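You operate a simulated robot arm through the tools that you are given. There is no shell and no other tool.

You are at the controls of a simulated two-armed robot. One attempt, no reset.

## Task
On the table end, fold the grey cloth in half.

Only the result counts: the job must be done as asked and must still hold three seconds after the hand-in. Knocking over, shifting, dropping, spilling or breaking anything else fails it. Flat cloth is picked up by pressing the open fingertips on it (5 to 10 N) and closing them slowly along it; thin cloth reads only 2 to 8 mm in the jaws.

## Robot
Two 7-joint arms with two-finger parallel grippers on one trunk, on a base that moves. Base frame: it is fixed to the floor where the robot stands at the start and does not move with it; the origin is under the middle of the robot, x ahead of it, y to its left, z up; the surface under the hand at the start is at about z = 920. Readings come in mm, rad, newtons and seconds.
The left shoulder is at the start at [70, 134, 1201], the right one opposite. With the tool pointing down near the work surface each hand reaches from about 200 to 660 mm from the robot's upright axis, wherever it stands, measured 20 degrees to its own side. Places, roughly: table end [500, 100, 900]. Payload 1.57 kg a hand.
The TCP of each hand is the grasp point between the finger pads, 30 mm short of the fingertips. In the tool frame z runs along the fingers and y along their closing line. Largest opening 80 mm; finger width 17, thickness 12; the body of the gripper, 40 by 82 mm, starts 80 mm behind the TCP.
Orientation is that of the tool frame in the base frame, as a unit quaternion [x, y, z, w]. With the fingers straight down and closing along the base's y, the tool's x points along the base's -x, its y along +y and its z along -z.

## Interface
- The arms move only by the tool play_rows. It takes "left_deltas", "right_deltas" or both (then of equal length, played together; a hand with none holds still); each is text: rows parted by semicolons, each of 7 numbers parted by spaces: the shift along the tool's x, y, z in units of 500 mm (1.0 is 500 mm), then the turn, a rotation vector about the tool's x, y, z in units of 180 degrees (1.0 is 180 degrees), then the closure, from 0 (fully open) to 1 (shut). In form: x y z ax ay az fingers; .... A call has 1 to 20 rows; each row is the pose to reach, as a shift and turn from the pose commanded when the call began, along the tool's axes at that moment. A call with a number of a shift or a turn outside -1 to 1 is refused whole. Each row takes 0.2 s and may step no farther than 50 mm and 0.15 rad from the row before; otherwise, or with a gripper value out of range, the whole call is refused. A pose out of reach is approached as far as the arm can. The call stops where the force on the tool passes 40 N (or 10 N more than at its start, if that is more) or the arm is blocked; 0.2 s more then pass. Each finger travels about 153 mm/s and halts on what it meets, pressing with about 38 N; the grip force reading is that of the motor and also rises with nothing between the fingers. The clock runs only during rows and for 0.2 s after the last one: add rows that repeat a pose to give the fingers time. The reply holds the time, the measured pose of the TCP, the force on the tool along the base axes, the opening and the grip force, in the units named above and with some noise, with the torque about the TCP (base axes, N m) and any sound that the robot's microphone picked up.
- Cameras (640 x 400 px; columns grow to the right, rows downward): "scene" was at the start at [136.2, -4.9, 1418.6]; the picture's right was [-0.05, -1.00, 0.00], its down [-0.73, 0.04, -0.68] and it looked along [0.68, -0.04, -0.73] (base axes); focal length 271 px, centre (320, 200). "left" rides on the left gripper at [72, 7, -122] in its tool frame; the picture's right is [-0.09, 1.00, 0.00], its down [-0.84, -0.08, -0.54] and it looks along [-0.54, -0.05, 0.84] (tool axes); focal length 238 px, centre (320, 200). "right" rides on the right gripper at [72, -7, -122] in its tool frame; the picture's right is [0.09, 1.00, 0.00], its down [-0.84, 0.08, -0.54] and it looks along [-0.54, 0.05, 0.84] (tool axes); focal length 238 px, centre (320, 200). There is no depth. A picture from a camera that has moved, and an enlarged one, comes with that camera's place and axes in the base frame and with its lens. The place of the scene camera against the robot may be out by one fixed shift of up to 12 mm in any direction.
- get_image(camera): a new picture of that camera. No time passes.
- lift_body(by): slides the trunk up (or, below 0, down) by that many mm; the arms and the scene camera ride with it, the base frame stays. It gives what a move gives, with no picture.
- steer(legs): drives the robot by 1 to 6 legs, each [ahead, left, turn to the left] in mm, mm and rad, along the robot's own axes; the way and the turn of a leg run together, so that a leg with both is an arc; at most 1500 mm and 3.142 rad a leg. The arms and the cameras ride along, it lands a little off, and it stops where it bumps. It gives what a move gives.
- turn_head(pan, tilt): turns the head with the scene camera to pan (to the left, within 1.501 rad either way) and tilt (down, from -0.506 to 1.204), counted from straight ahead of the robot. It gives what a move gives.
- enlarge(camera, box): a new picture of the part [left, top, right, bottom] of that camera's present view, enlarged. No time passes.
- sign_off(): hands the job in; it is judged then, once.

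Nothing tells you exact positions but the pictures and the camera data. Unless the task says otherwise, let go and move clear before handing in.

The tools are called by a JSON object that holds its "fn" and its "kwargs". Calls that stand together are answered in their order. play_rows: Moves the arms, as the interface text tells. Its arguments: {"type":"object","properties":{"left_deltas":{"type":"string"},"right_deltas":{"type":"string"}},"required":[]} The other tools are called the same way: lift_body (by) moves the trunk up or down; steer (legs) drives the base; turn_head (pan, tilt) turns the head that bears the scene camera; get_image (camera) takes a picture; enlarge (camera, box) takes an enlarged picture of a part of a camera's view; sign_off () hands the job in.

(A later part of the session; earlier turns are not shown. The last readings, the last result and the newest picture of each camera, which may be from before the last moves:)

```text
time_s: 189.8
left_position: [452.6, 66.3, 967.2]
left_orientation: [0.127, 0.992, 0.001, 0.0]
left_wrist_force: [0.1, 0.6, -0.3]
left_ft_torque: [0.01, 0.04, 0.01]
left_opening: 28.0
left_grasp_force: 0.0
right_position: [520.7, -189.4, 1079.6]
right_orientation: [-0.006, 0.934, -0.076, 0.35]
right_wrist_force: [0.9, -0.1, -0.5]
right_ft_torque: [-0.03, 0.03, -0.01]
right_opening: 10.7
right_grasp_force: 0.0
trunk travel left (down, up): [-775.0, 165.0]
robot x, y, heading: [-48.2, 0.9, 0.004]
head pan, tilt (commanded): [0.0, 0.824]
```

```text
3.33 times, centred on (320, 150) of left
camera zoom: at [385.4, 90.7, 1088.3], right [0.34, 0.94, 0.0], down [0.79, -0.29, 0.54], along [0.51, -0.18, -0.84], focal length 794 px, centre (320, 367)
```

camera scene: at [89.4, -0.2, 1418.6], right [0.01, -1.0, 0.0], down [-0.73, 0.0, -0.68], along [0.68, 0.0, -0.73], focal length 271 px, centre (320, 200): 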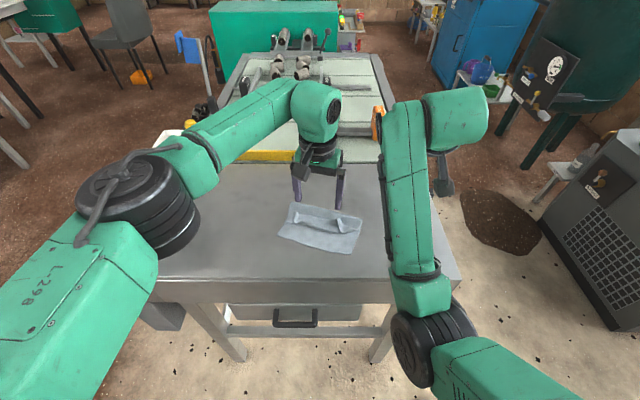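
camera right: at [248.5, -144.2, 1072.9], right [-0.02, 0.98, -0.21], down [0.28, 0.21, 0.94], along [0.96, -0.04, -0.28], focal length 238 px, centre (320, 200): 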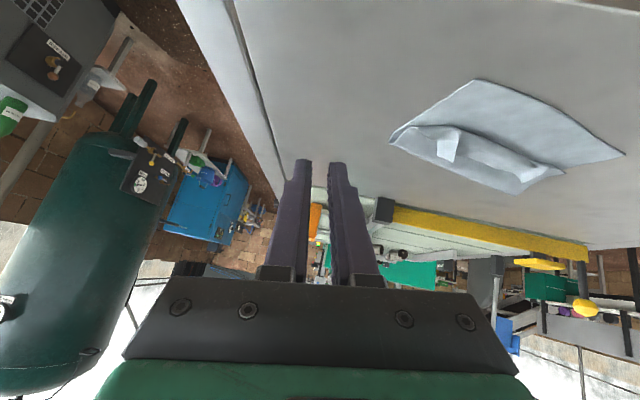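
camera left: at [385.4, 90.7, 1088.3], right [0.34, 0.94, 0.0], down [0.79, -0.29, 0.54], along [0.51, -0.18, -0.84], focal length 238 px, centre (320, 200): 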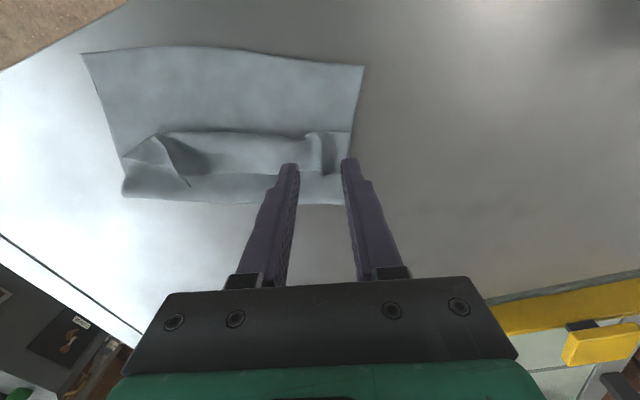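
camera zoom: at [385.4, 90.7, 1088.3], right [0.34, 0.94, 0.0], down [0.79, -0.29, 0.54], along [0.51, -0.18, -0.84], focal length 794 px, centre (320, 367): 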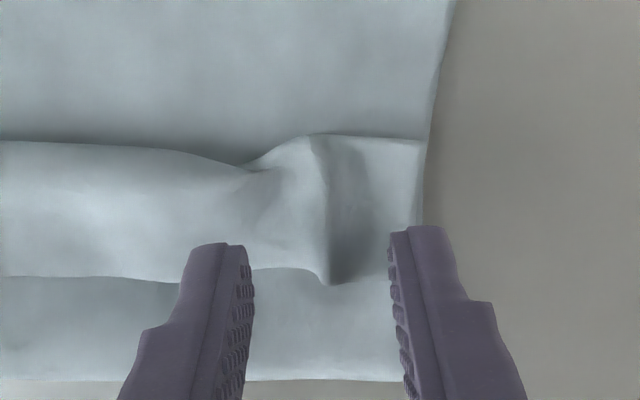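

The ridge sits between the fingers. I'll shift about 8 mm further over the flap, lower almost to the layers beneath, and close slowly.

{"fn": "play_rows", "kwargs": {"left_deltas": "0.008 0 0 0 0 0 0.65; 0.016 0 0.006 0 0 0 0.65; 0.016 0 0.012 0 0 0 0.65; 0.016 0 0.018 0 0 0 0.65; 0.016 0 0.022 0 0 0 0.65; 0.016 0 0.022 0 0 0 0.65"}}

{"fn": "enlarge", "kwargs": {"camera": "left", "box": [230, 90, 410, 210]}}

```text
time_s: 191.2
left_position: [445.6, 67.7, 956.2]
left_orientation: [0.127, 0.992, 0.001, 0.0]
left_wrist_force: [-0.4, 0.0, 0.8]
left_ft_torque: [0.03, -0.04, -0.01]
left_opening: 28.0
left_grasp_force: 0.1
right_position: [522.4, -188.7, 1081.4]
right_orientation: [-0.005, 0.933, -0.077, 0.35]
right_wrist_force: [0.2, 0.5, 0.4]
right_ft_torque: [0.02, 0.0, -0.01]
right_opening: 10.5
right_grasp_force: 0.0
trunk travel left (down, up): [-775.0, 165.0]
robot x, y, heading: [-50.2, 0.5, 0.007]
head pan, tilt (commanded): [0.0, 0.824]
```

```text
3.33 times, centred on (320, 150) of left
camera zoom: at [377.4, 91.6, 1078.2], right [0.34, 0.94, 0.0], down [0.79, -0.29, 0.54], along [0.51, -0.18, -0.84], focal length 794 px, centre (320, 367)
```

zoom: 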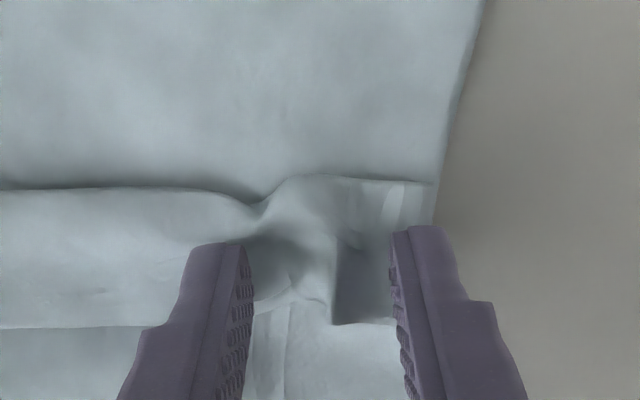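

The ridge stands nicely between the fingers. I'll close slowly.

{"fn": "play_rows", "kwargs": {"left_deltas": "0 0 0 0 0 0 0.68; 0 0 0 0 0 0 0.71; 0 0 0 0 0 0 0.74; 0 0 0 0 0 0 0.77; 0 0 0 0 0 0 0.8; 0 0 0 0 0 0 0.83; 0 0 0 0 0 0 0.86; 0 0 0 0 0 0 0.89; 0 0 0 0 0 0 0.92; 0 0 0 0 0 0 0.95; 0 0 0 0 0 0 0.98; 0 0 0 0 0 0 1.0; 0 0 0 0 0 0 1.0; 0 0 0 0 0 0 1.0"}}

{"fn": "enlarge", "kwargs": {"camera": "left", "box": [230, 90, 410, 210]}}

{"fn": "enlarge", "kwargs": {"camera": "scene", "box": [250, 180, 410, 290]}}

```text
time_s: 194.2
left_position: [444.3, 67.9, 955.6]
left_orientation: [0.127, 0.992, 0.001, -0.001]
left_wrist_force: [0.3, -0.1, 0.0]
left_ft_torque: [0.03, 0.02, 0.01]
left_opening: 2.7
left_grasp_force: 23.5
right_position: [520.8, -189.4, 1079.0]
right_orientation: [-0.005, 0.934, -0.077, 0.35]
right_wrist_force: [0.9, -0.5, -2.0]
right_ft_torque: [-0.01, -0.05, 0.0]
right_opening: 10.3
right_grasp_force: 0.0
trunk travel left (down, up): [-775.0, 165.0]
robot x, y, heading: [-48.5, -0.8, 0.001]
head pan, tilt (commanded): [0.0, 0.824]
```

```text
3.33 times, centred on (320, 150) of left
camera zoom: at [377.4, 91.6, 1078.2], right [0.34, 0.94, 0.0], down [0.79, -0.29, 0.54], along [0.51, -0.18, -0.84], focal length 794 px, centre (320, 367)
```

zoom: 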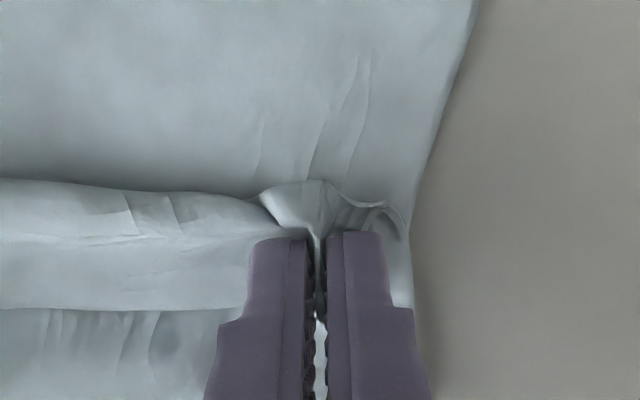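

```text
3.64 times, centred on (330, 235) of scene
camera zoom: at [89.4, -0.1, 1418.6], right [0.01, -1.0, 0.0], down [-0.73, 0.0, -0.68], along [0.68, 0.0, -0.73], focal length 985 px, centre (284, 73)
```

zoom: 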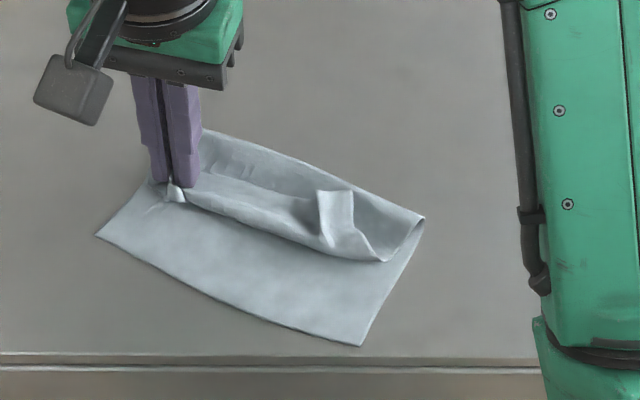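

The left hand holds something, at 2.7 mm. I'll lift it 20 mm to see whether it's only the flap.

{"fn": "play_rows", "kwargs": {"left_deltas": "0 0 -0.008 0 0 0 1.0; 0 0 -0.016 0 0 0 1.0; 0 0 -0.024 0 0 0 1.0; 0 0 -0.032 0 0 0 1.0; 0 0 -0.04 0 0 0 1.0; 0 0 -0.04 0 0 0 1.0"}}

{"fn": "get_image", "kwargs": {"camera": "left"}}

{"fn": "enlarge", "kwargs": {"camera": "scene", "box": [250, 180, 410, 290]}}

```text
time_s: 195.6
left_position: [445.0, 67.2, 977.8]
left_orientation: [0.127, 0.992, 0.001, -0.001]
left_wrist_force: [0.8, 0.2, -0.3]
left_ft_torque: [0.02, -0.03, 0.04]
left_opening: 2.7
left_grasp_force: 24.2
right_position: [520.6, -189.9, 1080.3]
right_orientation: [-0.005, 0.934, -0.078, 0.35]
right_wrist_force: [0.8, -0.5, 0.2]
right_ft_torque: [-0.01, -0.02, 0.0]
right_opening: 10.3
right_grasp_force: 0.2
trunk travel left (down, up): [-775.0, 165.0]
robot x, y, heading: [-46.4, 1.7, 0.004]
head pan, tilt (commanded): [0.0, 0.824]
```

```text
taken
camera left: at [377.4, 92.0, 1098.8], right [0.34, 0.94, 0.0], down [0.79, -0.29, 0.54], along [0.51, -0.18, -0.84], focal length 238 px, centre (320, 200)
```

left: 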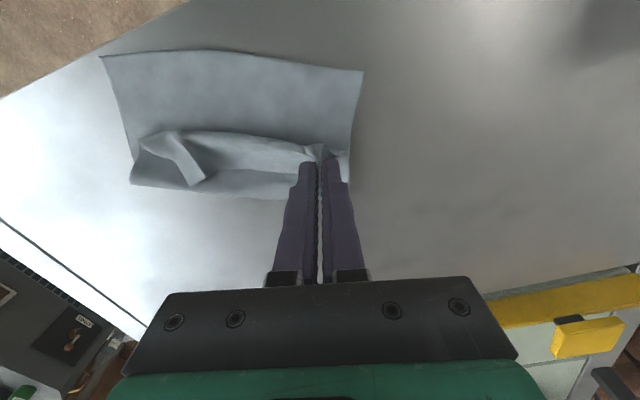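

```text
3.64 times, centred on (330, 235) of scene
camera zoom: at [89.5, -0.1, 1418.6], right [0.01, -1.0, 0.0], down [-0.73, 0.0, -0.68], along [0.68, 0.0, -0.73], focal length 985 px, centre (284, 73)
```

zoom: 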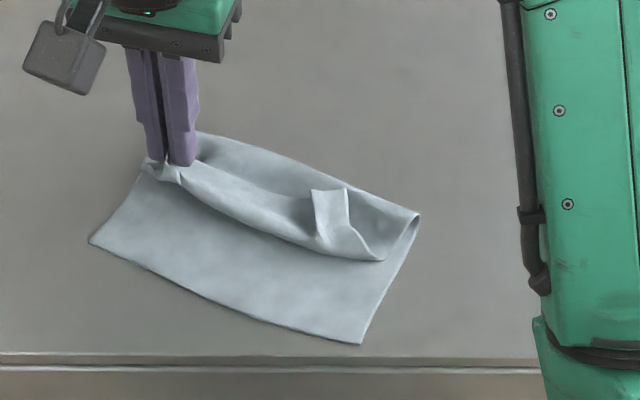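

Only the upper flap came up; the lower layer stays flat. I'll carry this end up and over toward the near-left corner.

{"fn": "play_rows", "kwargs": {"left_deltas": "0.012 0.002 -0.01 0 0 0 1.0; 0.024 0.004 -0.02 0 0 0 1.0; 0.036 0.006 -0.03 0 0 0 1.0; 0.0476 0.0082 -0.036 0 0 0 1.0; 0.06 0.01 -0.03 0 0 0 1.0; 0.072 0.012 -0.018 0 0 0 1.0; 0.084 0.014 0 0 0 0 1.0; 0.0928 0.015 0.014 0 0 0 1.0; 0.0928 0.015 0.024 0 0 0 1.0; 0.0928 0.015 0.024 0 0 0 1.0"}}

{"fn": "get_image", "kwargs": {"camera": "left"}}

{"fn": "enlarge", "kwargs": {"camera": "scene", "box": [250, 180, 410, 290]}}

```text
time_s: 197.8
left_position: [401.4, 86.8, 962.8]
left_orientation: [0.127, 0.992, 0.002, 0.0]
left_wrist_force: [0.1, 0.3, 1.0]
left_ft_torque: [0.0, 0.02, 0.01]
left_opening: 2.8
left_grasp_force: 24.3
right_position: [521.2, -190.4, 1079.2]
right_orientation: [-0.005, 0.934, -0.077, 0.35]
right_wrist_force: [0.3, -0.7, -0.1]
right_ft_torque: [0.0, 0.02, 0.01]
right_opening: 10.4
right_grasp_force: 0.3
trunk travel left (down, up): [-775.0, 165.0]
robot x, y, heading: [-47.1, 3.1, 0.005]
head pan, tilt (commanded): [0.0, 0.824]
```

```text
taken
camera left: at [335.0, 110.6, 1085.8], right [0.34, 0.94, 0.0], down [0.79, -0.29, 0.54], along [0.51, -0.18, -0.84], focal length 238 px, centre (320, 200)
```

left: 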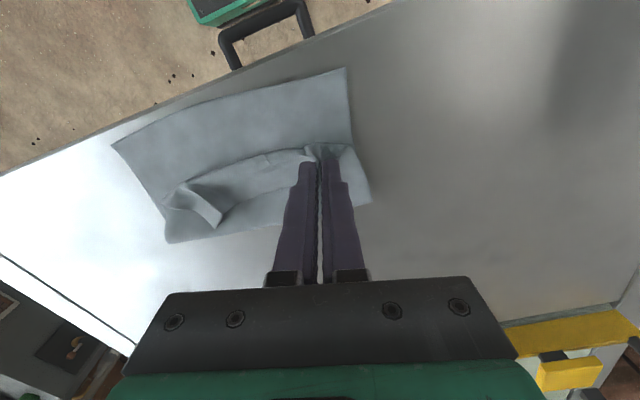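

```text
3.64 times, centred on (330, 235) of scene
camera zoom: at [89.4, -0.1, 1418.6], right [0.01, -1.0, 0.0], down [-0.73, 0.0, -0.68], along [0.68, 0.0, -0.73], focal length 985 px, centre (284, 73)
```

zoom: 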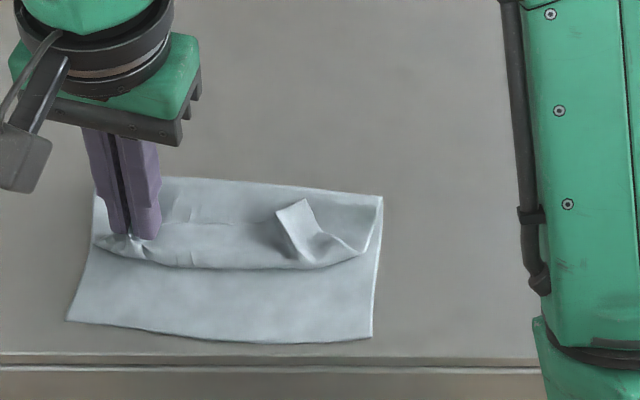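

The whole cloth turned along with this pinch, so it must be holding more than one layer. I'll let go gently here and look again.

{"fn": "play_rows", "kwargs": {"left_deltas": "0 0 0 0 0 0 0.96; 0 0 0 0 0 0 0.92; 0 0 0 0 0 0 0.88; 0 0 0 0 0 0 0.82; 0 0 0 0 0 0 0.76; 0 0 -0.01 0 0 0 0.7; 0 0 -0.04 0 0 0 0.65; 0 0 -0.08 0 0 0 0.65; 0 0 -0.13 0 0 0 0.65; 0 0 -0.18 0 0 0 0.65; 0 0 -0.2 0 0 0 0.65; 0 0 -0.2 0 0 0 0.65"}}

{"fn": "get_image", "kwargs": {"camera": "left"}}

{"fn": "enlarge", "kwargs": {"camera": "scene", "box": [250, 180, 410, 290]}}

```text
time_s: 200.4
left_position: [402.4, 87.1, 1062.2]
left_orientation: [0.127, 0.992, 0.001, -0.001]
left_wrist_force: [0.2, 0.1, -0.2]
left_ft_torque: [0.06, -0.02, 0.02]
left_opening: 27.9
left_grasp_force: 0.1
right_position: [520.6, -189.2, 1079.6]
right_orientation: [-0.005, 0.933, -0.078, 0.35]
right_wrist_force: [-0.3, -0.3, 0.1]
right_ft_torque: [0.02, 0.0, -0.01]
right_opening: 10.5
right_grasp_force: 0.0
trunk travel left (down, up): [-775.0, 165.0]
robot x, y, heading: [-48.1, 2.7, 0.002]
head pan, tilt (commanded): [0.0, 0.824]
```

```text
taken
camera left: at [334.6, 111.6, 1184.7], right [0.34, 0.94, 0.0], down [0.79, -0.29, 0.54], along [0.51, -0.18, -0.84], focal length 238 px, centre (320, 200)
```

left: 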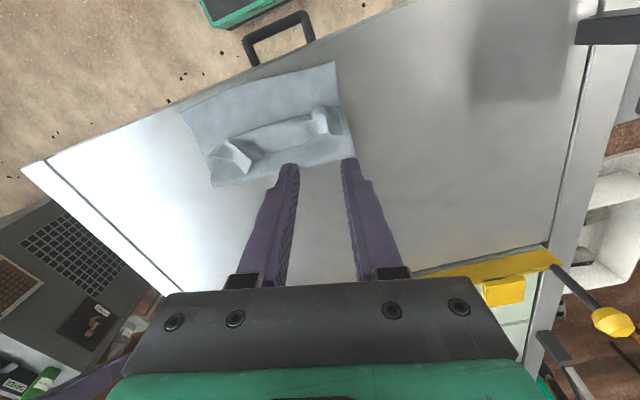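

```text
3.64 times, centred on (330, 235) of scene
camera zoom: at [89.6, 0.0, 1418.5], right [0.01, -1.0, 0.0], down [-0.73, 0.0, -0.68], along [0.68, 0.0, -0.73], focal length 985 px, centre (284, 73)
```

zoom: 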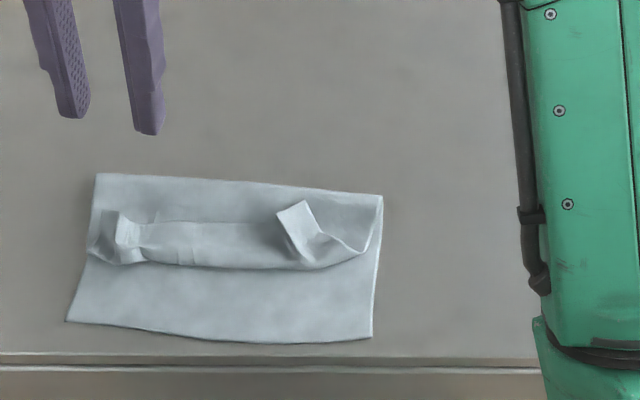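

Now the cloth lies square to the table, close to its end, with both tabs standing up. I'll take a closer look at the tabs from the left wrist.

{"fn": "enlarge", "kwargs": {"camera": "left", "box": [170, 50, 370, 200]}}

{"fn": "enlarge", "kwargs": {"camera": "right", "box": [300, 0, 640, 220]}}

```text
2.67 times, centred on (270, 125) of left
camera zoom: at [334.6, 111.6, 1184.7], right [0.34, 0.94, 0.0], down [0.79, -0.29, 0.54], along [0.51, -0.18, -0.84], focal length 636 px, centre (453, 400)
```

zoom: 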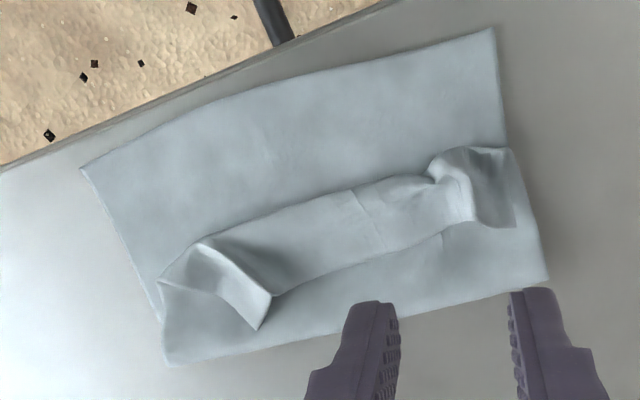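

```text
1.82 times, centred on (470, 110) of right
camera zoom: at [387.5, -183.0, 1124.6], right [-0.03, 0.98, -0.21], down [0.28, 0.21, 0.94], along [0.96, -0.03, -0.28], focal length 433 px, centre (47, 364)
```

zoom: 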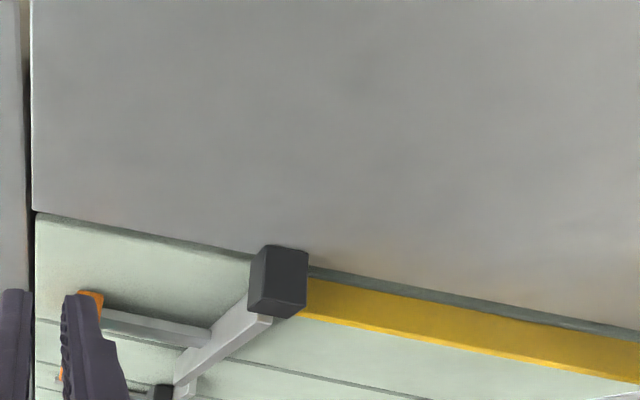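

To have room, I'll first drag the whole folded cloth about 60 mm away from the table end, pressing lightly near the fold line with open left fingers. First I'll bring the hand square and position it.

{"fn": "play_rows", "kwargs": {"left_deltas": "-0.01 -0.01 0 0 0 -0.02 0.55; -0.02 -0.03 0 0 0 -0.04 0.45; -0.03 -0.05 0.02 0 0 -0.06 0.35; -0.036 -0.07 0.05 0 0 -0.081 0.25; -0.036 -0.085 0.08 0 0 -0.081 0.25; -0.036 -0.097 0.11 0 0 -0.081 0.25; -0.036 -0.097 0.15 0 0 -0.081 0.25; -0.036 -0.097 0.19 0 0 -0.081 0.25; -0.036 -0.097 0.19 0 0 -0.081 0.25"}}

{"fn": "get_image", "kwargs": {"camera": "left"}}

```text
time_s: 202.4
left_position: [406.5, 34.5, 968.7]
left_orientation: [-0.001, 1.0, 0.002, -0.002]
left_wrist_force: [-0.7, -0.6, 0.7]
left_ft_torque: [0.0, 0.02, -0.01]
left_opening: 60.0
left_grasp_force: 0.1
right_position: [521.8, -190.3, 1078.8]
right_orientation: [-0.006, 0.934, -0.076, 0.349]
right_wrist_force: [0.0, -0.4, -0.7]
right_ft_torque: [0.01, 0.04, -0.01]
right_opening: 10.4
right_grasp_force: 0.0
trunk travel left (down, up): [-775.0, 165.0]
robot x, y, heading: [-47.8, 1.3, 0.003]
head pan, tilt (commanded): [0.0, 0.824]
```

```text
taken
camera left: at [335.5, 40.4, 1091.0], right [0.09, 1.0, 0.0], down [0.84, -0.08, 0.54], along [0.54, -0.05, -0.84], focal length 238 px, centre (320, 200)
```

left: 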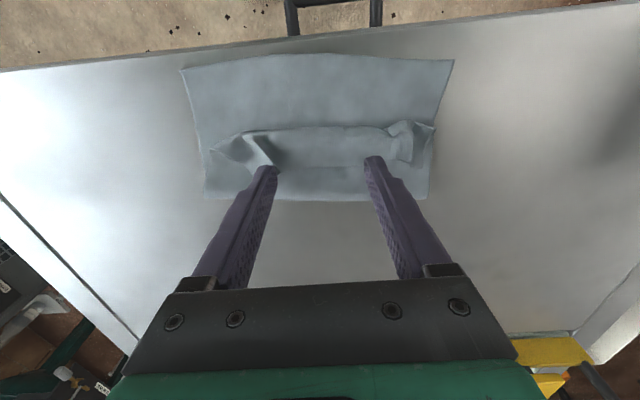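

I'll lift slightly, shift forward to just behind the fold line, and press lightly there.

{"fn": "play_rows", "kwargs": {"left_deltas": "0 0 -0.02 0 0 0 0.25; -0.02 0.01 -0.025 0 0 0 0.25; -0.044 0.02 -0.025 0 0 0 0.25; -0.05 0.02 -0.01 0 0 0 0.25; -0.05 0.02 0.01 0 0 0 0.25; -0.05 0.02 0.024 0 0 0 0.25; -0.05 0.02 0.024 0 0 0 0.25"}}

{"fn": "get_image", "kwargs": {"camera": "left"}}

```text
time_s: 204.0
left_position: [430.5, 46.0, 957.1]
left_orientation: [-0.001, 1.0, 0.001, -0.001]
left_wrist_force: [-0.2, -0.6, 0.7]
left_ft_torque: [-0.01, -0.01, -0.03]
left_opening: 60.0
left_grasp_force: 0.0
right_position: [520.1, -190.0, 1079.4]
right_orientation: [-0.005, 0.934, -0.078, 0.35]
right_wrist_force: [-0.5, 0.7, 1.0]
right_ft_torque: [-0.03, -0.01, 0.02]
right_opening: 10.4
right_grasp_force: 0.1
trunk travel left (down, up): [-775.0, 165.0]
robot x, y, heading: [-50.5, -0.2, 0.004]
head pan, tilt (commanded): [0.0, 0.824]
```

```text
taken
camera left: at [359.8, 51.6, 1078.3], right [0.09, 1.0, 0.0], down [0.84, -0.08, 0.54], along [0.54, -0.05, -0.84], focal length 238 px, centre (320, 200)
```

left: 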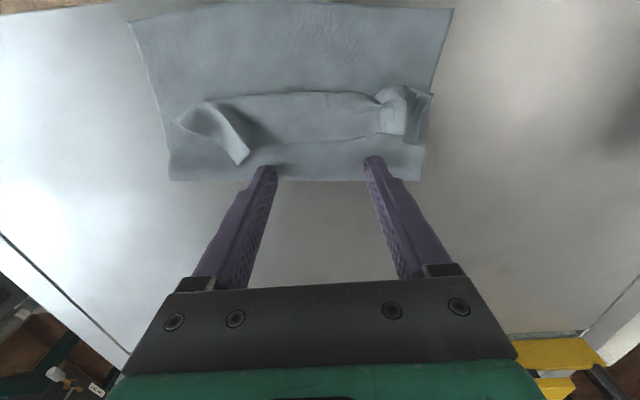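

{"fn": "play_rows", "kwargs": {"left_deltas": "0 0 0.004 0 0 0 0.25; 0 0 0.006 0 0 0 0.25; 0 0 0.006 0 0 0 0.25"}}

```text
time_s: 204.8
left_position: [431.2, 46.2, 953.2]
left_orientation: [0.0, 1.0, 0.001, -0.001]
left_wrist_force: [-1.3, 0.5, 1.7]
left_ft_torque: [0.0, 0.04, 0.01]
left_opening: 59.8
left_grasp_force: 0.1
right_position: [521.0, -189.6, 1080.3]
right_orientation: [-0.004, 0.934, -0.078, 0.349]
right_wrist_force: [-1.7, 0.5, 0.3]
right_ft_torque: [-0.01, 0.02, 0.0]
right_opening: 10.2
right_grasp_force: 0.1
trunk travel left (down, up): [-775.0, 165.0]
robot x, y, heading: [-48.6, -2.8, 0.008]
head pan, tilt (commanded): [0.0, 0.824]
```

Just touching. I'll press about 0.8 mm more and drag slowly forward 30 mm, then check.

{"fn": "play_rows", "kwargs": {"left_deltas": "0 0 0.0016 0 0 0 0.25; -0.01 0 0.0016 0 0 0 0.25; -0.02 0 0.0016 0 0 0 0.25; -0.03 0 0.0016 0 0 0 0.25; -0.04 0 0.0016 0 0 0 0.25; -0.05 0 0.0016 0 0 0 0.25; -0.06 0 0.0016 0 0 0 0.25"}}

{"fn": "get_image", "kwargs": {"camera": "left"}}

{"fn": "enlarge", "kwargs": {"camera": "scene", "box": [250, 180, 410, 290]}}

```text
time_s: 206.4
left_position: [459.7, 45.9, 954.0]
left_orientation: [0.0, 1.0, 0.002, 0.001]
left_wrist_force: [-2.3, 0.6, 10.1]
left_ft_torque: [-0.16, 0.07, -0.04]
left_opening: 59.8
left_grasp_force: 0.1
right_position: [519.0, -189.9, 1079.6]
right_orientation: [-0.005, 0.933, -0.078, 0.35]
right_wrist_force: [0.3, -0.2, -0.5]
right_ft_torque: [0.03, 0.01, 0.01]
right_opening: 10.1
right_grasp_force: 0.1
trunk travel left (down, up): [-775.0, 165.0]
robot x, y, heading: [-44.1, -2.5, 0.009]
head pan, tilt (commanded): [0.0, 0.824]
```

```text
taken
camera left: at [389.0, 51.3, 1075.7], right [0.09, 1.0, 0.0], down [0.84, -0.08, 0.54], along [0.54, -0.05, -0.84], focal length 238 px, centre (320, 200)
```

left: 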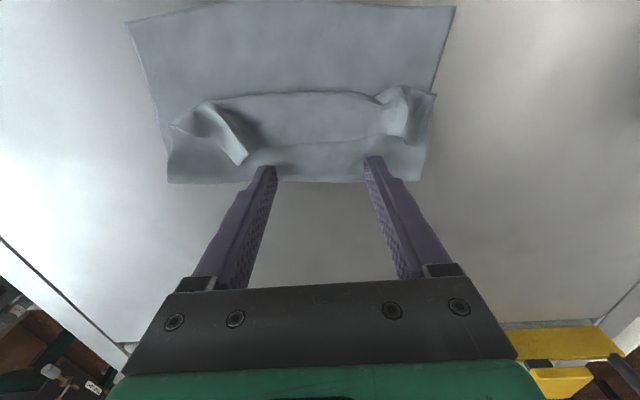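

```text
3.64 times, centred on (330, 235) of scene
camera zoom: at [86.9, -0.3, 1418.8], right [0.01, -1.0, 0.0], down [-0.73, 0.0, -0.68], along [0.68, 0.0, -0.73], focal length 985 px, centre (284, 73)
```

zoom: 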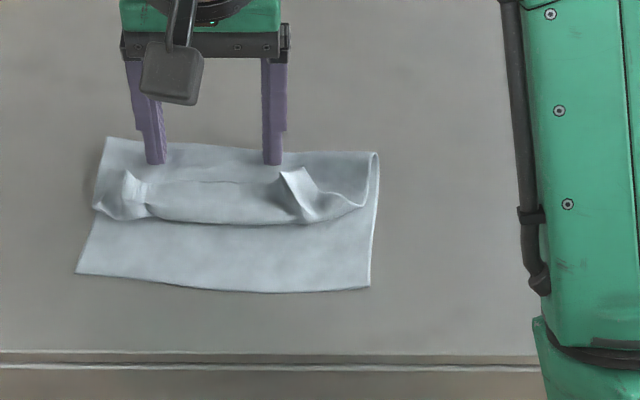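

That works well; the folded cloth slides as one piece. I'll drag it another 30 mm.

{"fn": "play_rows", "kwargs": {"left_deltas": "-0.01 0 0 0 0 0 0.25; -0.02 0 0 0 0 0 0.25; -0.03 0 0 0 0 0 0.25; -0.04 0 0 0 0 0 0.25; -0.05 0 0 0 0 0 0.25; -0.06 0 0 0 0 0 0.25; -0.06 0 0 0 0 0 0.25; -0.06 0 -0.01 0 0 0 0.25; -0.06 0 -0.04 0 0 0 0.25; -0.06 0 -0.08 0 0 0 0.25; -0.06 0.04 -0.12 0 0 0 0.4; -0.04 0.08 -0.16 0 0 0 0.6; -0.02 0.1 -0.2 0 0 0 0.65; -0.02 0.1 -0.2 0 0 0 0.65"}}

{"fn": "get_image", "kwargs": {"camera": "left"}}

{"fn": "enlarge", "kwargs": {"camera": "scene", "box": [250, 160, 410, 270]}}

```text
time_s: 209.4
left_position: [471.8, 95.4, 1054.8]
left_orientation: [-0.001, 1.0, 0.002, -0.001]
left_wrist_force: [-1.0, 0.3, 0.2]
left_ft_torque: [-0.02, 0.01, -0.02]
left_opening: 27.8
left_grasp_force: 0.1
right_position: [520.6, -189.7, 1078.5]
right_orientation: [-0.005, 0.934, -0.077, 0.35]
right_wrist_force: [-0.3, -0.1, -0.5]
right_ft_torque: [-0.02, -0.03, 0.03]
right_opening: 10.2
right_grasp_force: 0.1
trunk travel left (down, up): [-775.0, 165.0]
robot x, y, heading: [-46.7, -0.0, 0.007]
head pan, tilt (commanded): [0.0, 0.824]
```

```text
taken
camera left: at [400.9, 101.1, 1176.3], right [0.09, 1.0, 0.0], down [0.84, -0.08, 0.54], along [0.54, -0.05, -0.84], focal length 238 px, centre (320, 200)
```

left: 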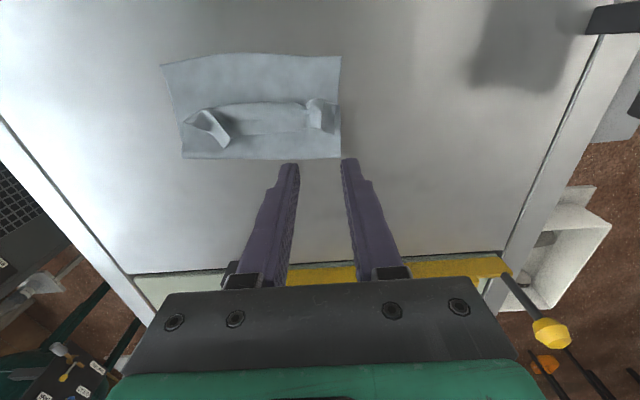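

```text
3.64 times, centred on (330, 215) of scene
camera zoom: at [90.0, -0.2, 1418.5], right [0.01, -1.0, 0.0], down [-0.73, 0.0, -0.68], along [0.68, 0.0, -0.73], focal length 985 px, centre (284, 146)
```

zoom: 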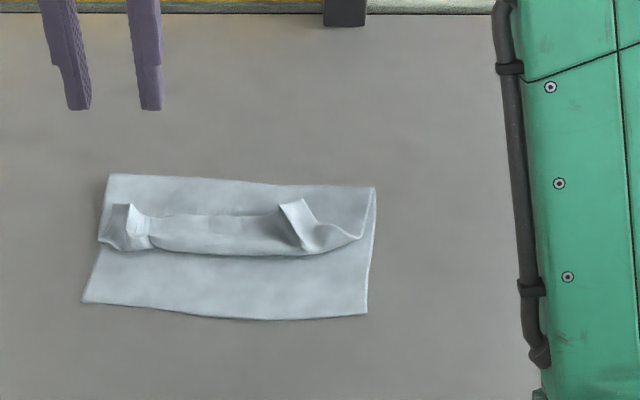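

The cloth is well placed now, with its near edge around x 405. I'll back up 100 mm so the left hand can pinch each tab upright and then tilt far enough to lay the edge outward.

{"fn": "steer", "kwargs": {"legs": [[-100, 0, 0]]}}

{"fn": "play_rows", "kwargs": {"left_deltas": "-0.03 0 0.02 0 0 0 0.65; -0.06 0 0.04 0 0 0 0.65; -0.09 0 0.06 0 0 0 0.65; -0.12 0 0.08 0 0 0 0.65; -0.14 0 0.09 0 0 0 0.65; -0.14 0 0.09 0 0 0 0.65"}}

{"fn": "get_image", "kwargs": {"camera": "left"}}

{"fn": "enlarge", "kwargs": {"camera": "left", "box": [150, 40, 390, 190]}}

```text
time_s: 210.6
left_position: [370.9, 94.3, 1053.1]
left_orientation: [0.0, 1.0, 0.002, -0.002]
left_wrist_force: [0.8, 1.0, 0.8]
left_ft_torque: [0.01, 0.0, 0.01]
left_opening: 28.1
left_grasp_force: 0.0
right_position: [419.8, -191.0, 1079.2]
right_orientation: [-0.005, 0.934, -0.077, 0.348]
right_wrist_force: [0.9, 0.0, 1.0]
right_ft_torque: [-0.02, 0.01, -0.03]
right_opening: 10.1
right_grasp_force: 0.2
trunk travel left (down, up): [-775.0, 165.0]
robot x, y, heading: [-146.7, -2.8, 0.004]
head pan, tilt (commanded): [0.0, 0.824]
```

```text
time_s: 212.0
left_position: [440.2, 93.2, 1009.6]
left_orientation: [0.001, 1.0, 0.001, -0.001]
left_wrist_force: [0.6, -0.1, -0.7]
left_ft_torque: [0.01, 0.02, 0.03]
left_opening: 27.8
left_grasp_force: 0.0
right_position: [418.7, -190.3, 1079.6]
right_orientation: [-0.004, 0.934, -0.078, 0.349]
right_wrist_force: [-0.2, 0.5, -0.5]
right_ft_torque: [0.01, -0.01, -0.01]
right_opening: 10.5
right_grasp_force: 0.2
trunk travel left (down, up): [-775.0, 165.0]
robot x, y, heading: [-148.2, -4.4, 0.004]
head pan, tilt (commanded): [0.0, 0.824]
```

```text
taken
camera left: at [368.6, 100.2, 1132.3], right [0.09, 1.0, 0.0], down [0.84, -0.08, 0.54], along [0.54, -0.05, -0.84], focal length 238 px, centre (320, 200)
```

left: 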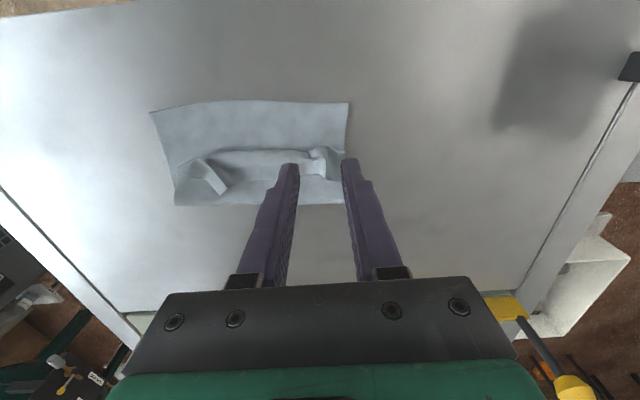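

```text
2.67 times, centred on (270, 115) of left
camera zoom: at [368.6, 100.2, 1132.3], right [0.09, 1.0, 0.0], down [0.84, -0.08, 0.54], along [0.54, -0.05, -0.84], focal length 636 px, centre (453, 427)
```

zoom: 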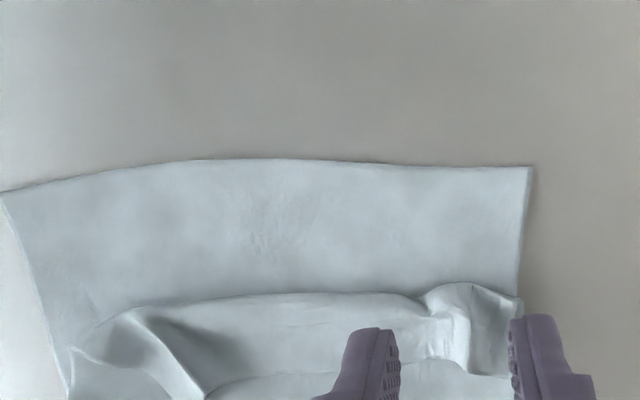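

The left ridge runs from about (443, 93) to (474, 96). I'll straddle it near the free edge, with the fingertips kept higher this time so only the flap gets pinched.

{"fn": "play_rows", "kwargs": {"left_deltas": "-0.02 0.002 0.02 0 0 0 0.65; -0.04 0.004 0.04 0 0 0 0.65; -0.052 0.004 0.06 0 0 0 0.65; -0.052 0.004 0.08 0 0 0 0.65; -0.052 0.004 0.097 0 0 0 0.65; -0.052 0.004 0.097 0 0 0 0.65"}}

{"fn": "enlarge", "kwargs": {"camera": "left", "box": [220, 80, 420, 205]}}

{"fn": "enlarge", "kwargs": {"camera": "scene", "box": [250, 130, 410, 240]}}

```text
time_s: 213.4
left_position: [445.5, 99.8, 972.6]
left_orientation: [-0.002, 1.0, 0.0, -0.001]
left_wrist_force: [-0.8, -0.8, 0.3]
left_ft_torque: [0.0, -0.02, 0.02]
left_opening: 28.0
left_grasp_force: 0.1
left hand out of reach, approached as far as the arm can: row 1, 2, 3, 4, 5, 6
right_position: [419.4, -190.5, 1078.6]
right_orientation: [-0.004, 0.934, -0.079, 0.349]
right_wrist_force: [-0.5, -0.2, 0.8]
right_ft_torque: [-0.01, -0.02, -0.02]
right_opening: 10.2
right_grasp_force: 0.0
trunk travel left (down, up): [-775.0, 165.0]
robot x, y, heading: [-147.9, -2.1, 0.006]
head pan, tilt (commanded): [0.0, 0.824]
```

```text
3.20 times, centred on (320, 142) of left
camera zoom: at [375.1, 106.1, 1095.7], right [0.09, 1.0, 0.0], down [0.84, -0.08, 0.54], along [0.54, -0.05, -0.84], focal length 763 px, centre (320, 384)
```

zoom: 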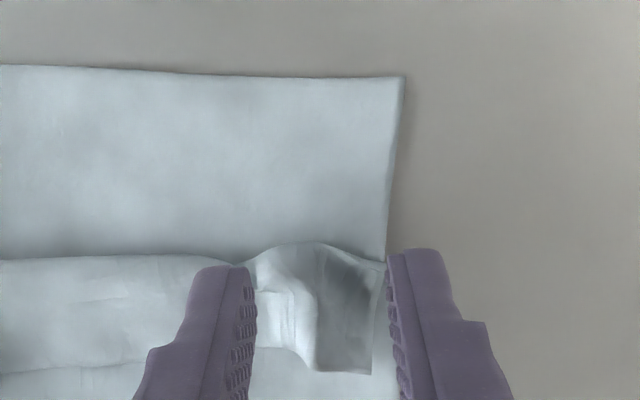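

```text
3.64 times, centred on (330, 185) of scene
camera zoom: at [-12.4, -0.4, 1418.5], right [0.0, -1.0, 0.0], down [-0.73, 0.0, -0.68], along [0.68, 0.0, -0.73], focal length 985 px, centre (284, 254)
```

zoom: 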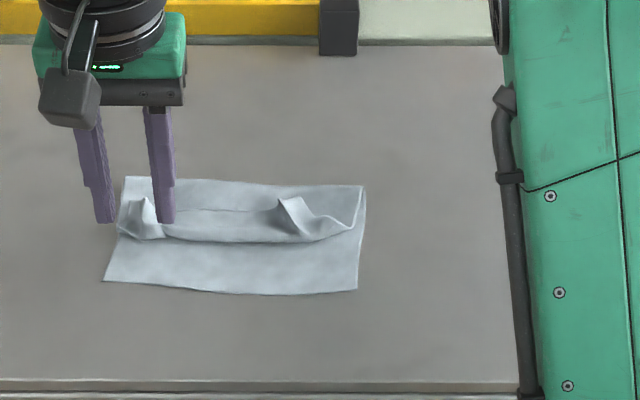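

That's just beyond the left arm's reach. I'll raise the hand and come forward 45 mm.

{"fn": "play_rows", "kwargs": {"left_deltas": "0.02 0 -0.03 0 0 0 0.65; 0.04 0 -0.06 0 0 0 0.65; 0.06 0 -0.08 0 0 0 0.65; 0.06 0 -0.08 0 0 0 0.65"}}

{"fn": "steer", "kwargs": {"legs": [[45, 0, 0]]}}

{"fn": "play_rows", "kwargs": {"left_deltas": "0 0 0 0 0 0 0.65; 0 0 0 0 0 0 0.65"}}

{"fn": "enlarge", "kwargs": {"camera": "left", "box": [150, 40, 390, 190]}}

```text
time_s: 214.4
left_position: [415.9, 100.2, 1014.0]
left_orientation: [0.0, 1.0, 0.002, -0.001]
left_wrist_force: [-0.6, 0.0, -0.6]
left_ft_torque: [0.02, 0.0, 0.02]
left_opening: 27.9
left_grasp_force: 0.1
right_position: [419.0, -191.7, 1079.4]
right_orientation: [-0.004, 0.934, -0.078, 0.35]
right_wrist_force: [-0.7, -0.4, 0.3]
right_ft_torque: [-0.01, 0.02, -0.01]
right_opening: 10.4
right_grasp_force: 0.0
trunk travel left (down, up): [-775.0, 165.0]
robot x, y, heading: [-147.6, -1.5, 0.001]
head pan, tilt (commanded): [0.0, 0.824]
```

```text
time_s: 215.3
left_position: [458.0, 99.2, 1017.3]
left_orientation: [0.0, 1.0, 0.001, 0.002]
left_wrist_force: [-0.1, -0.8, 0.1]
left_ft_torque: [0.03, -0.04, 0.02]
left_opening: 28.0
left_grasp_force: 0.1
right_position: [457.8, -191.0, 1082.9]
right_orientation: [-0.003, 0.933, -0.078, 0.352]
right_wrist_force: [-0.4, -0.3, 0.3]
right_ft_torque: [-0.02, -0.03, 0.04]
right_opening: 10.3
right_grasp_force: 0.1
trunk travel left (down, up): [-775.0, 165.0]
robot x, y, heading: [-108.6, -1.3, 0.004]
head pan, tilt (commanded): [0.0, 0.824]
```

```text
time_s: 215.9
left_position: [459.8, 99.9, 1015.1]
left_orientation: [0.0, 1.0, 0.0, 0.0]
left_wrist_force: [-0.2, 1.1, 0.4]
left_ft_torque: [-0.04, -0.01, 0.02]
left_opening: 27.9
left_grasp_force: 0.0
right_position: [461.9, -190.7, 1081.3]
right_orientation: [-0.004, 0.933, -0.078, 0.35]
right_wrist_force: [-0.6, 0.0, -0.1]
right_ft_torque: [-0.01, -0.02, 0.0]
right_opening: 10.7
right_grasp_force: 0.0
trunk travel left (down, up): [-775.0, 165.0]
robot x, y, heading: [-104.9, 4.7, 0.006]
head pan, tilt (commanded): [0.0, 0.824]
```

```text
2.67 times, centred on (270, 115) of left
camera zoom: at [388.0, 106.2, 1137.0], right [0.09, 1.0, 0.0], down [0.84, -0.08, 0.54], along [0.54, -0.05, -0.84], focal length 636 px, centre (453, 427)
```

zoom: 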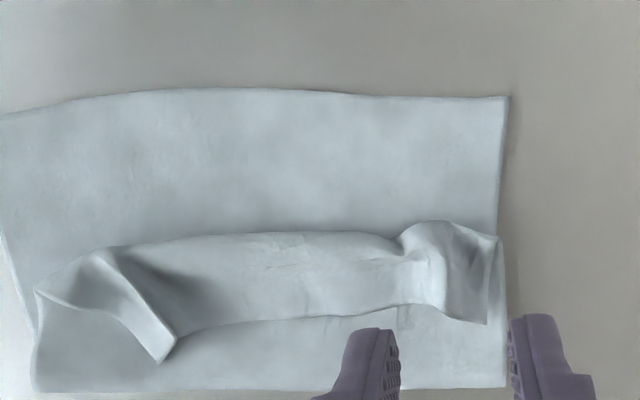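

Now I'll come down astride the left ridge, fingertips about 10 mm above the table.

{"fn": "play_rows", "kwargs": {"left_deltas": "-0.005 -0.006 0.02 0 0 0 0.65; -0.01 -0.011 0.045 0 0 0 0.65; -0.01 -0.011 0.07 0 0 0 0.65; -0.01 -0.011 0.09 0 0 0 0.65; -0.01 -0.011 0.104 0 0 0 0.65; -0.01 -0.011 0.104 0 0 0 0.65"}}

{"fn": "enlarge", "kwargs": {"camera": "left", "box": [220, 80, 420, 205]}}

{"fn": "enlarge", "kwargs": {"camera": "scene", "box": [250, 150, 410, 260]}}

```text
time_s: 217.3
left_position: [464.0, 95.0, 962.7]
left_orientation: [0.0, 1.0, 0.001, -0.001]
left_wrist_force: [-0.2, -0.1, -0.6]
left_ft_torque: [0.0, 0.01, 0.05]
left_opening: 28.2
left_grasp_force: 0.1
right_position: [464.2, -191.7, 1079.6]
right_orientation: [-0.004, 0.934, -0.078, 0.349]
right_wrist_force: [0.5, 0.6, -0.5]
right_ft_torque: [-0.01, 0.0, 0.02]
right_opening: 10.3
right_grasp_force: 0.3
trunk travel left (down, up): [-775.0, 165.0]
robot x, y, heading: [-107.0, 0.8, 0.005]
head pan, tilt (commanded): [0.0, 0.824]
```

```text
3.20 times, centred on (320, 142) of left
camera zoom: at [392.1, 101.2, 1084.3], right [0.09, 1.0, 0.0], down [0.84, -0.08, 0.54], along [0.54, -0.05, -0.84], focal length 763 px, centre (320, 384)
```

zoom: 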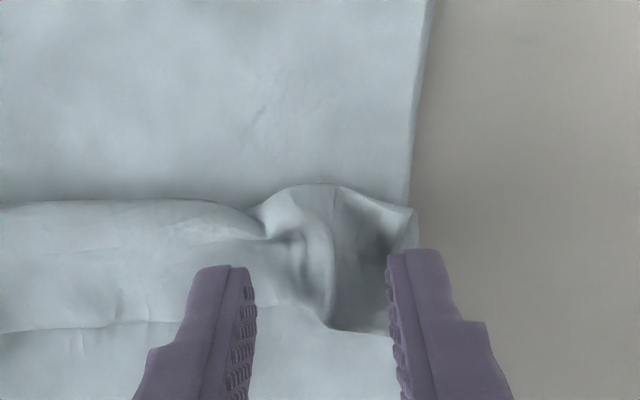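

```text
3.64 times, centred on (330, 205) of scene
camera zoom: at [31.8, -0.7, 1418.6], right [0.0, -1.0, 0.0], down [-0.73, 0.0, -0.68], along [0.68, 0.0, -0.73], focal length 985 px, centre (284, 182)
```

zoom: 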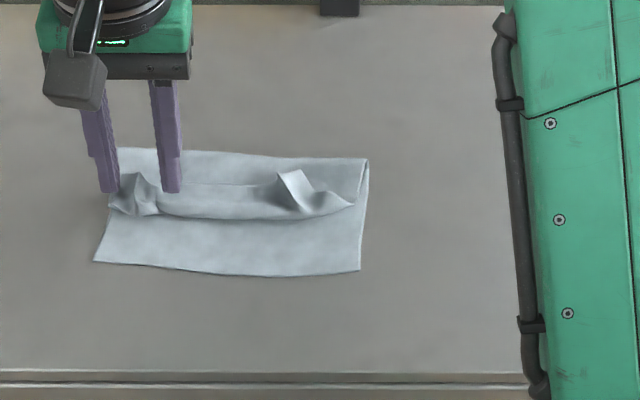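

The ridge is between the fingers. I'll close slowly at this height.

{"fn": "play_rows", "kwargs": {"left_deltas": "0 0 0 0 0 0 0.69; 0 0 0 0 0 0 0.73; 0 0 0 0 0 0 0.77; 0 0 0 0 0 0 0.81; 0 0 0 0 0 0 0.85; 0 0 0 0 0 0 0.88; 0 0 0 0 0 0 0.91; 0 0 0 0 0 0 0.94; 0 0 0 0 0 0 0.97; 0 0 0 0 0 0 1.0; 0 0 0 0 0 0 1.0; 0 0 0 0 0 0 1.0"}}

{"fn": "enlarge", "kwargs": {"camera": "left", "box": [220, 80, 420, 205]}}

{"fn": "enlarge", "kwargs": {"camera": "scene", "box": [250, 150, 410, 260]}}

```text
time_s: 219.9
left_position: [463.1, 94.7, 962.1]
left_orientation: [0.001, 1.0, 0.001, 0.0]
left_wrist_force: [0.0, 0.5, 0.2]
left_ft_torque: [-0.03, 0.0, -0.02]
left_opening: 2.7
left_grasp_force: 23.9
right_position: [462.7, -190.6, 1080.2]
right_orientation: [-0.004, 0.934, -0.078, 0.349]
right_wrist_force: [0.1, 0.1, -0.5]
right_ft_torque: [0.0, 0.02, 0.0]
right_opening: 10.3
right_grasp_force: 0.0
trunk travel left (down, up): [-775.0, 165.0]
robot x, y, heading: [-105.4, -3.4, -0.002]
head pan, tilt (commanded): [0.0, 0.824]
```

```text
3.20 times, centred on (320, 142) of left
camera zoom: at [392.1, 101.1, 1084.6], right [0.09, 1.0, 0.0], down [0.84, -0.08, 0.54], along [0.54, -0.05, -0.84], focal length 763 px, centre (320, 384)
```

zoom: 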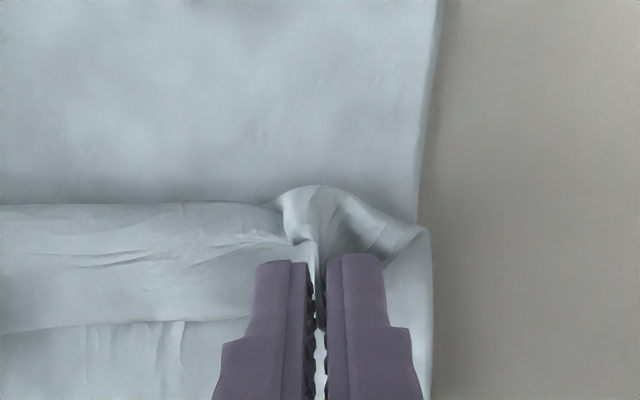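

```text
3.64 times, centred on (330, 205) of scene
camera zoom: at [31.8, -0.7, 1418.6], right [0.0, -1.0, 0.0], down [-0.73, 0.0, -0.68], along [0.68, 0.0, -0.73], focal length 985 px, centre (284, 182)
```

zoom: 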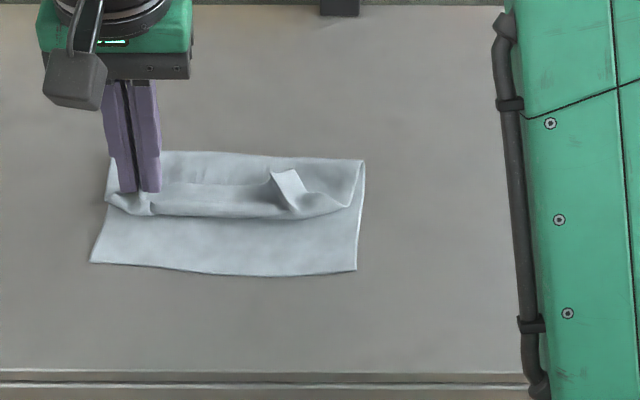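

It reads 2.7 mm again. I'll lift it 40 mm straight up and see what comes along.

{"fn": "play_rows", "kwargs": {"left_deltas": "0 0 -0.01 0 0 0 1.0; 0 0 -0.02 0 0 0 1.0; 0 0 -0.035 0 0 0 1.0; 0 0 -0.05 0 0 0 1.0; 0 0 -0.065 0 0 0 1.0; 0 0 -0.08 0 0 0 1.0; 0 0 -0.08 0 0 0 1.0"}}

{"fn": "get_image", "kwargs": {"camera": "left"}}

{"fn": "enlarge", "kwargs": {"camera": "scene", "box": [250, 150, 410, 260]}}

{"fn": "get_image", "kwargs": {"camera": "right"}}

```text
time_s: 221.5
left_position: [466.5, 94.7, 1004.0]
left_orientation: [-0.001, 1.0, 0.0, 0.0]
left_wrist_force: [0.2, -0.8, -0.9]
left_ft_torque: [0.02, 0.01, -0.01]
left_opening: 2.3
left_grasp_force: 23.7
right_position: [463.2, -190.9, 1080.1]
right_orientation: [-0.004, 0.934, -0.078, 0.35]
right_wrist_force: [0.4, -0.5, 0.3]
right_ft_torque: [0.01, 0.02, 0.0]
right_opening: 10.1
right_grasp_force: 0.0
trunk travel left (down, up): [-775.0, 165.0]
robot x, y, heading: [-105.5, 3.3, 0.002]
head pan, tilt (commanded): [0.0, 0.824]
```

```text
taken
camera left: at [394.3, 101.2, 1125.3], right [0.09, 1.0, 0.0], down [0.84, -0.08, 0.54], along [0.54, -0.05, -0.84], focal length 238 px, centre (320, 200)
```

left: 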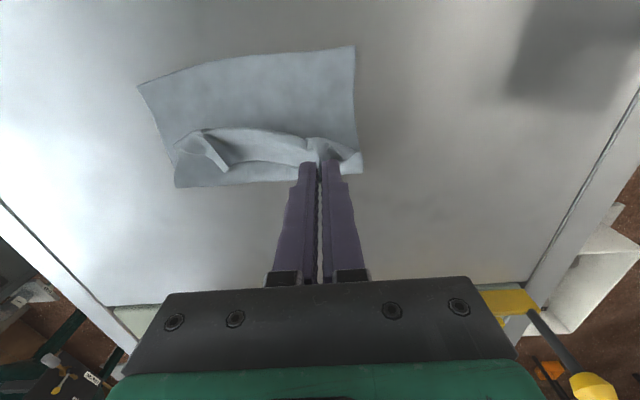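

```text
3.64 times, centred on (330, 205) of scene
camera zoom: at [31.9, -0.7, 1418.5], right [0.0, -1.0, 0.0], down [-0.73, 0.0, -0.68], along [0.68, 0.0, -0.73], focal length 985 px, centre (284, 182)
```

zoom: 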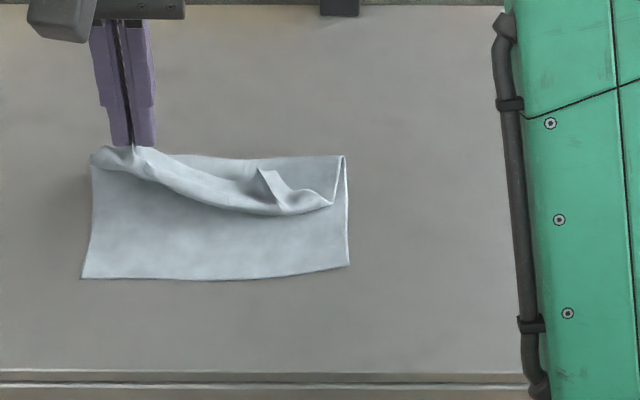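

```text
taken
camera right: at [329.4, -184.2, 1124.6], right [-0.02, 0.98, -0.21], down [0.28, 0.21, 0.94], along [0.96, -0.04, -0.28], focal length 238 px, centre (320, 200)
```

right: 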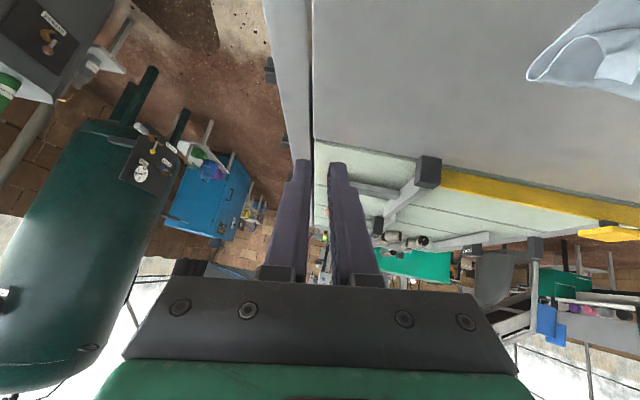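

The upper layer's left end came up while the lower layer stayed down. Now I'll tilt this hand back to nearly horizontal while keeping the fingertips in place.

{"fn": "play_rows", "kwargs": {"left_deltas": "0.004 0 0.001 0 -0.039 0 1.0; 0.01 0 0.003 0 -0.078 0 1.0; 0.017 0 0.006 0 -0.117 0 1.0; 0.024 0 0.01 0 -0.156 0 1.0; 0.032 0 0.015 0 -0.195 0 1.0; 0.04 0 0.02 0 -0.234 0 1.0; 0.048 0 0.026 0 -0.273 0 1.0; 0.055 0 0.033 0 -0.312 0 1.0; 0.062 0 0.04 0 -0.351 0 1.0; 0.069 0 0.047 0 -0.39 0 1.0; 0.076 0 0.055 0 -0.43 0 1.0; 0.076 0 0.055 0 -0.43 0 1.0"}}

{"fn": "get_image", "kwargs": {"camera": "left"}}

{"fn": "get_image", "kwargs": {"camera": "scene"}}

```text
time_s: 224.1
left_position: [427.7, 95.7, 975.5]
left_orientation: [0.0, 0.78, 0.0, 0.626]
left_wrist_force: [1.0, 0.4, -0.1]
left_ft_torque: [-0.01, -0.02, 0.01]
left_opening: 2.4
left_grasp_force: 23.3
right_position: [462.3, -189.0, 1081.1]
right_orientation: [-0.005, 0.934, -0.079, 0.35]
right_wrist_force: [0.0, -0.6, -0.8]
right_ft_torque: [-0.01, -0.01, 0.0]
right_opening: 10.6
right_grasp_force: 0.1
trunk travel left (down, up): [-775.0, 165.0]
robot x, y, heading: [-104.4, 2.0, 0.003]
head pan, tilt (commanded): [0.0, 0.824]
```

```text
taken
camera left: at [292.9, 103.0, 931.1], right [0.02, 1.0, 0.09], down [-0.35, -0.08, 0.93], along [0.94, -0.05, 0.34], focal length 238 px, centre (320, 200)
```

left: 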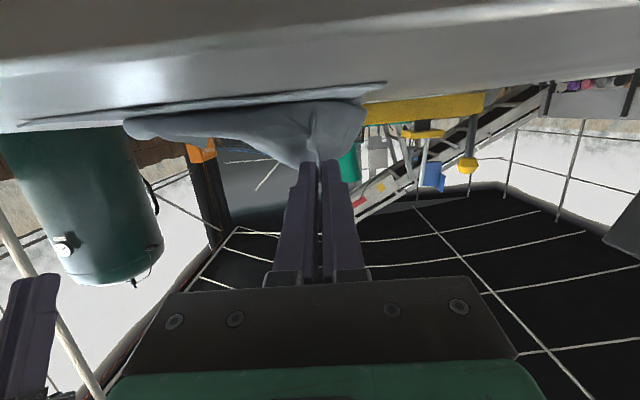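

```text
taken
camera scene: at [31.7, 1.9, 1418.6], right [0.0, -1.0, 0.0], down [-0.73, 0.0, -0.68], along [0.68, 0.0, -0.73], focal length 271 px, centre (320, 200)
```

scene: 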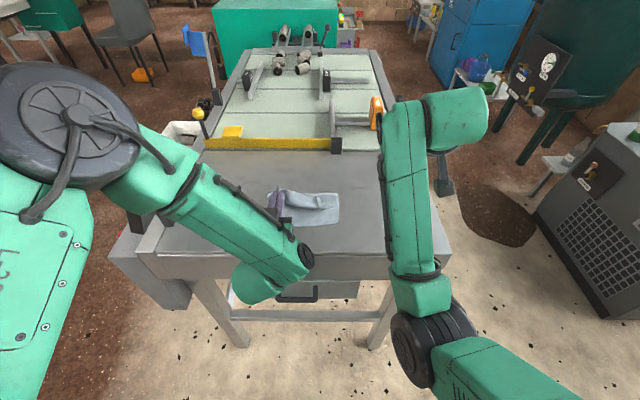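

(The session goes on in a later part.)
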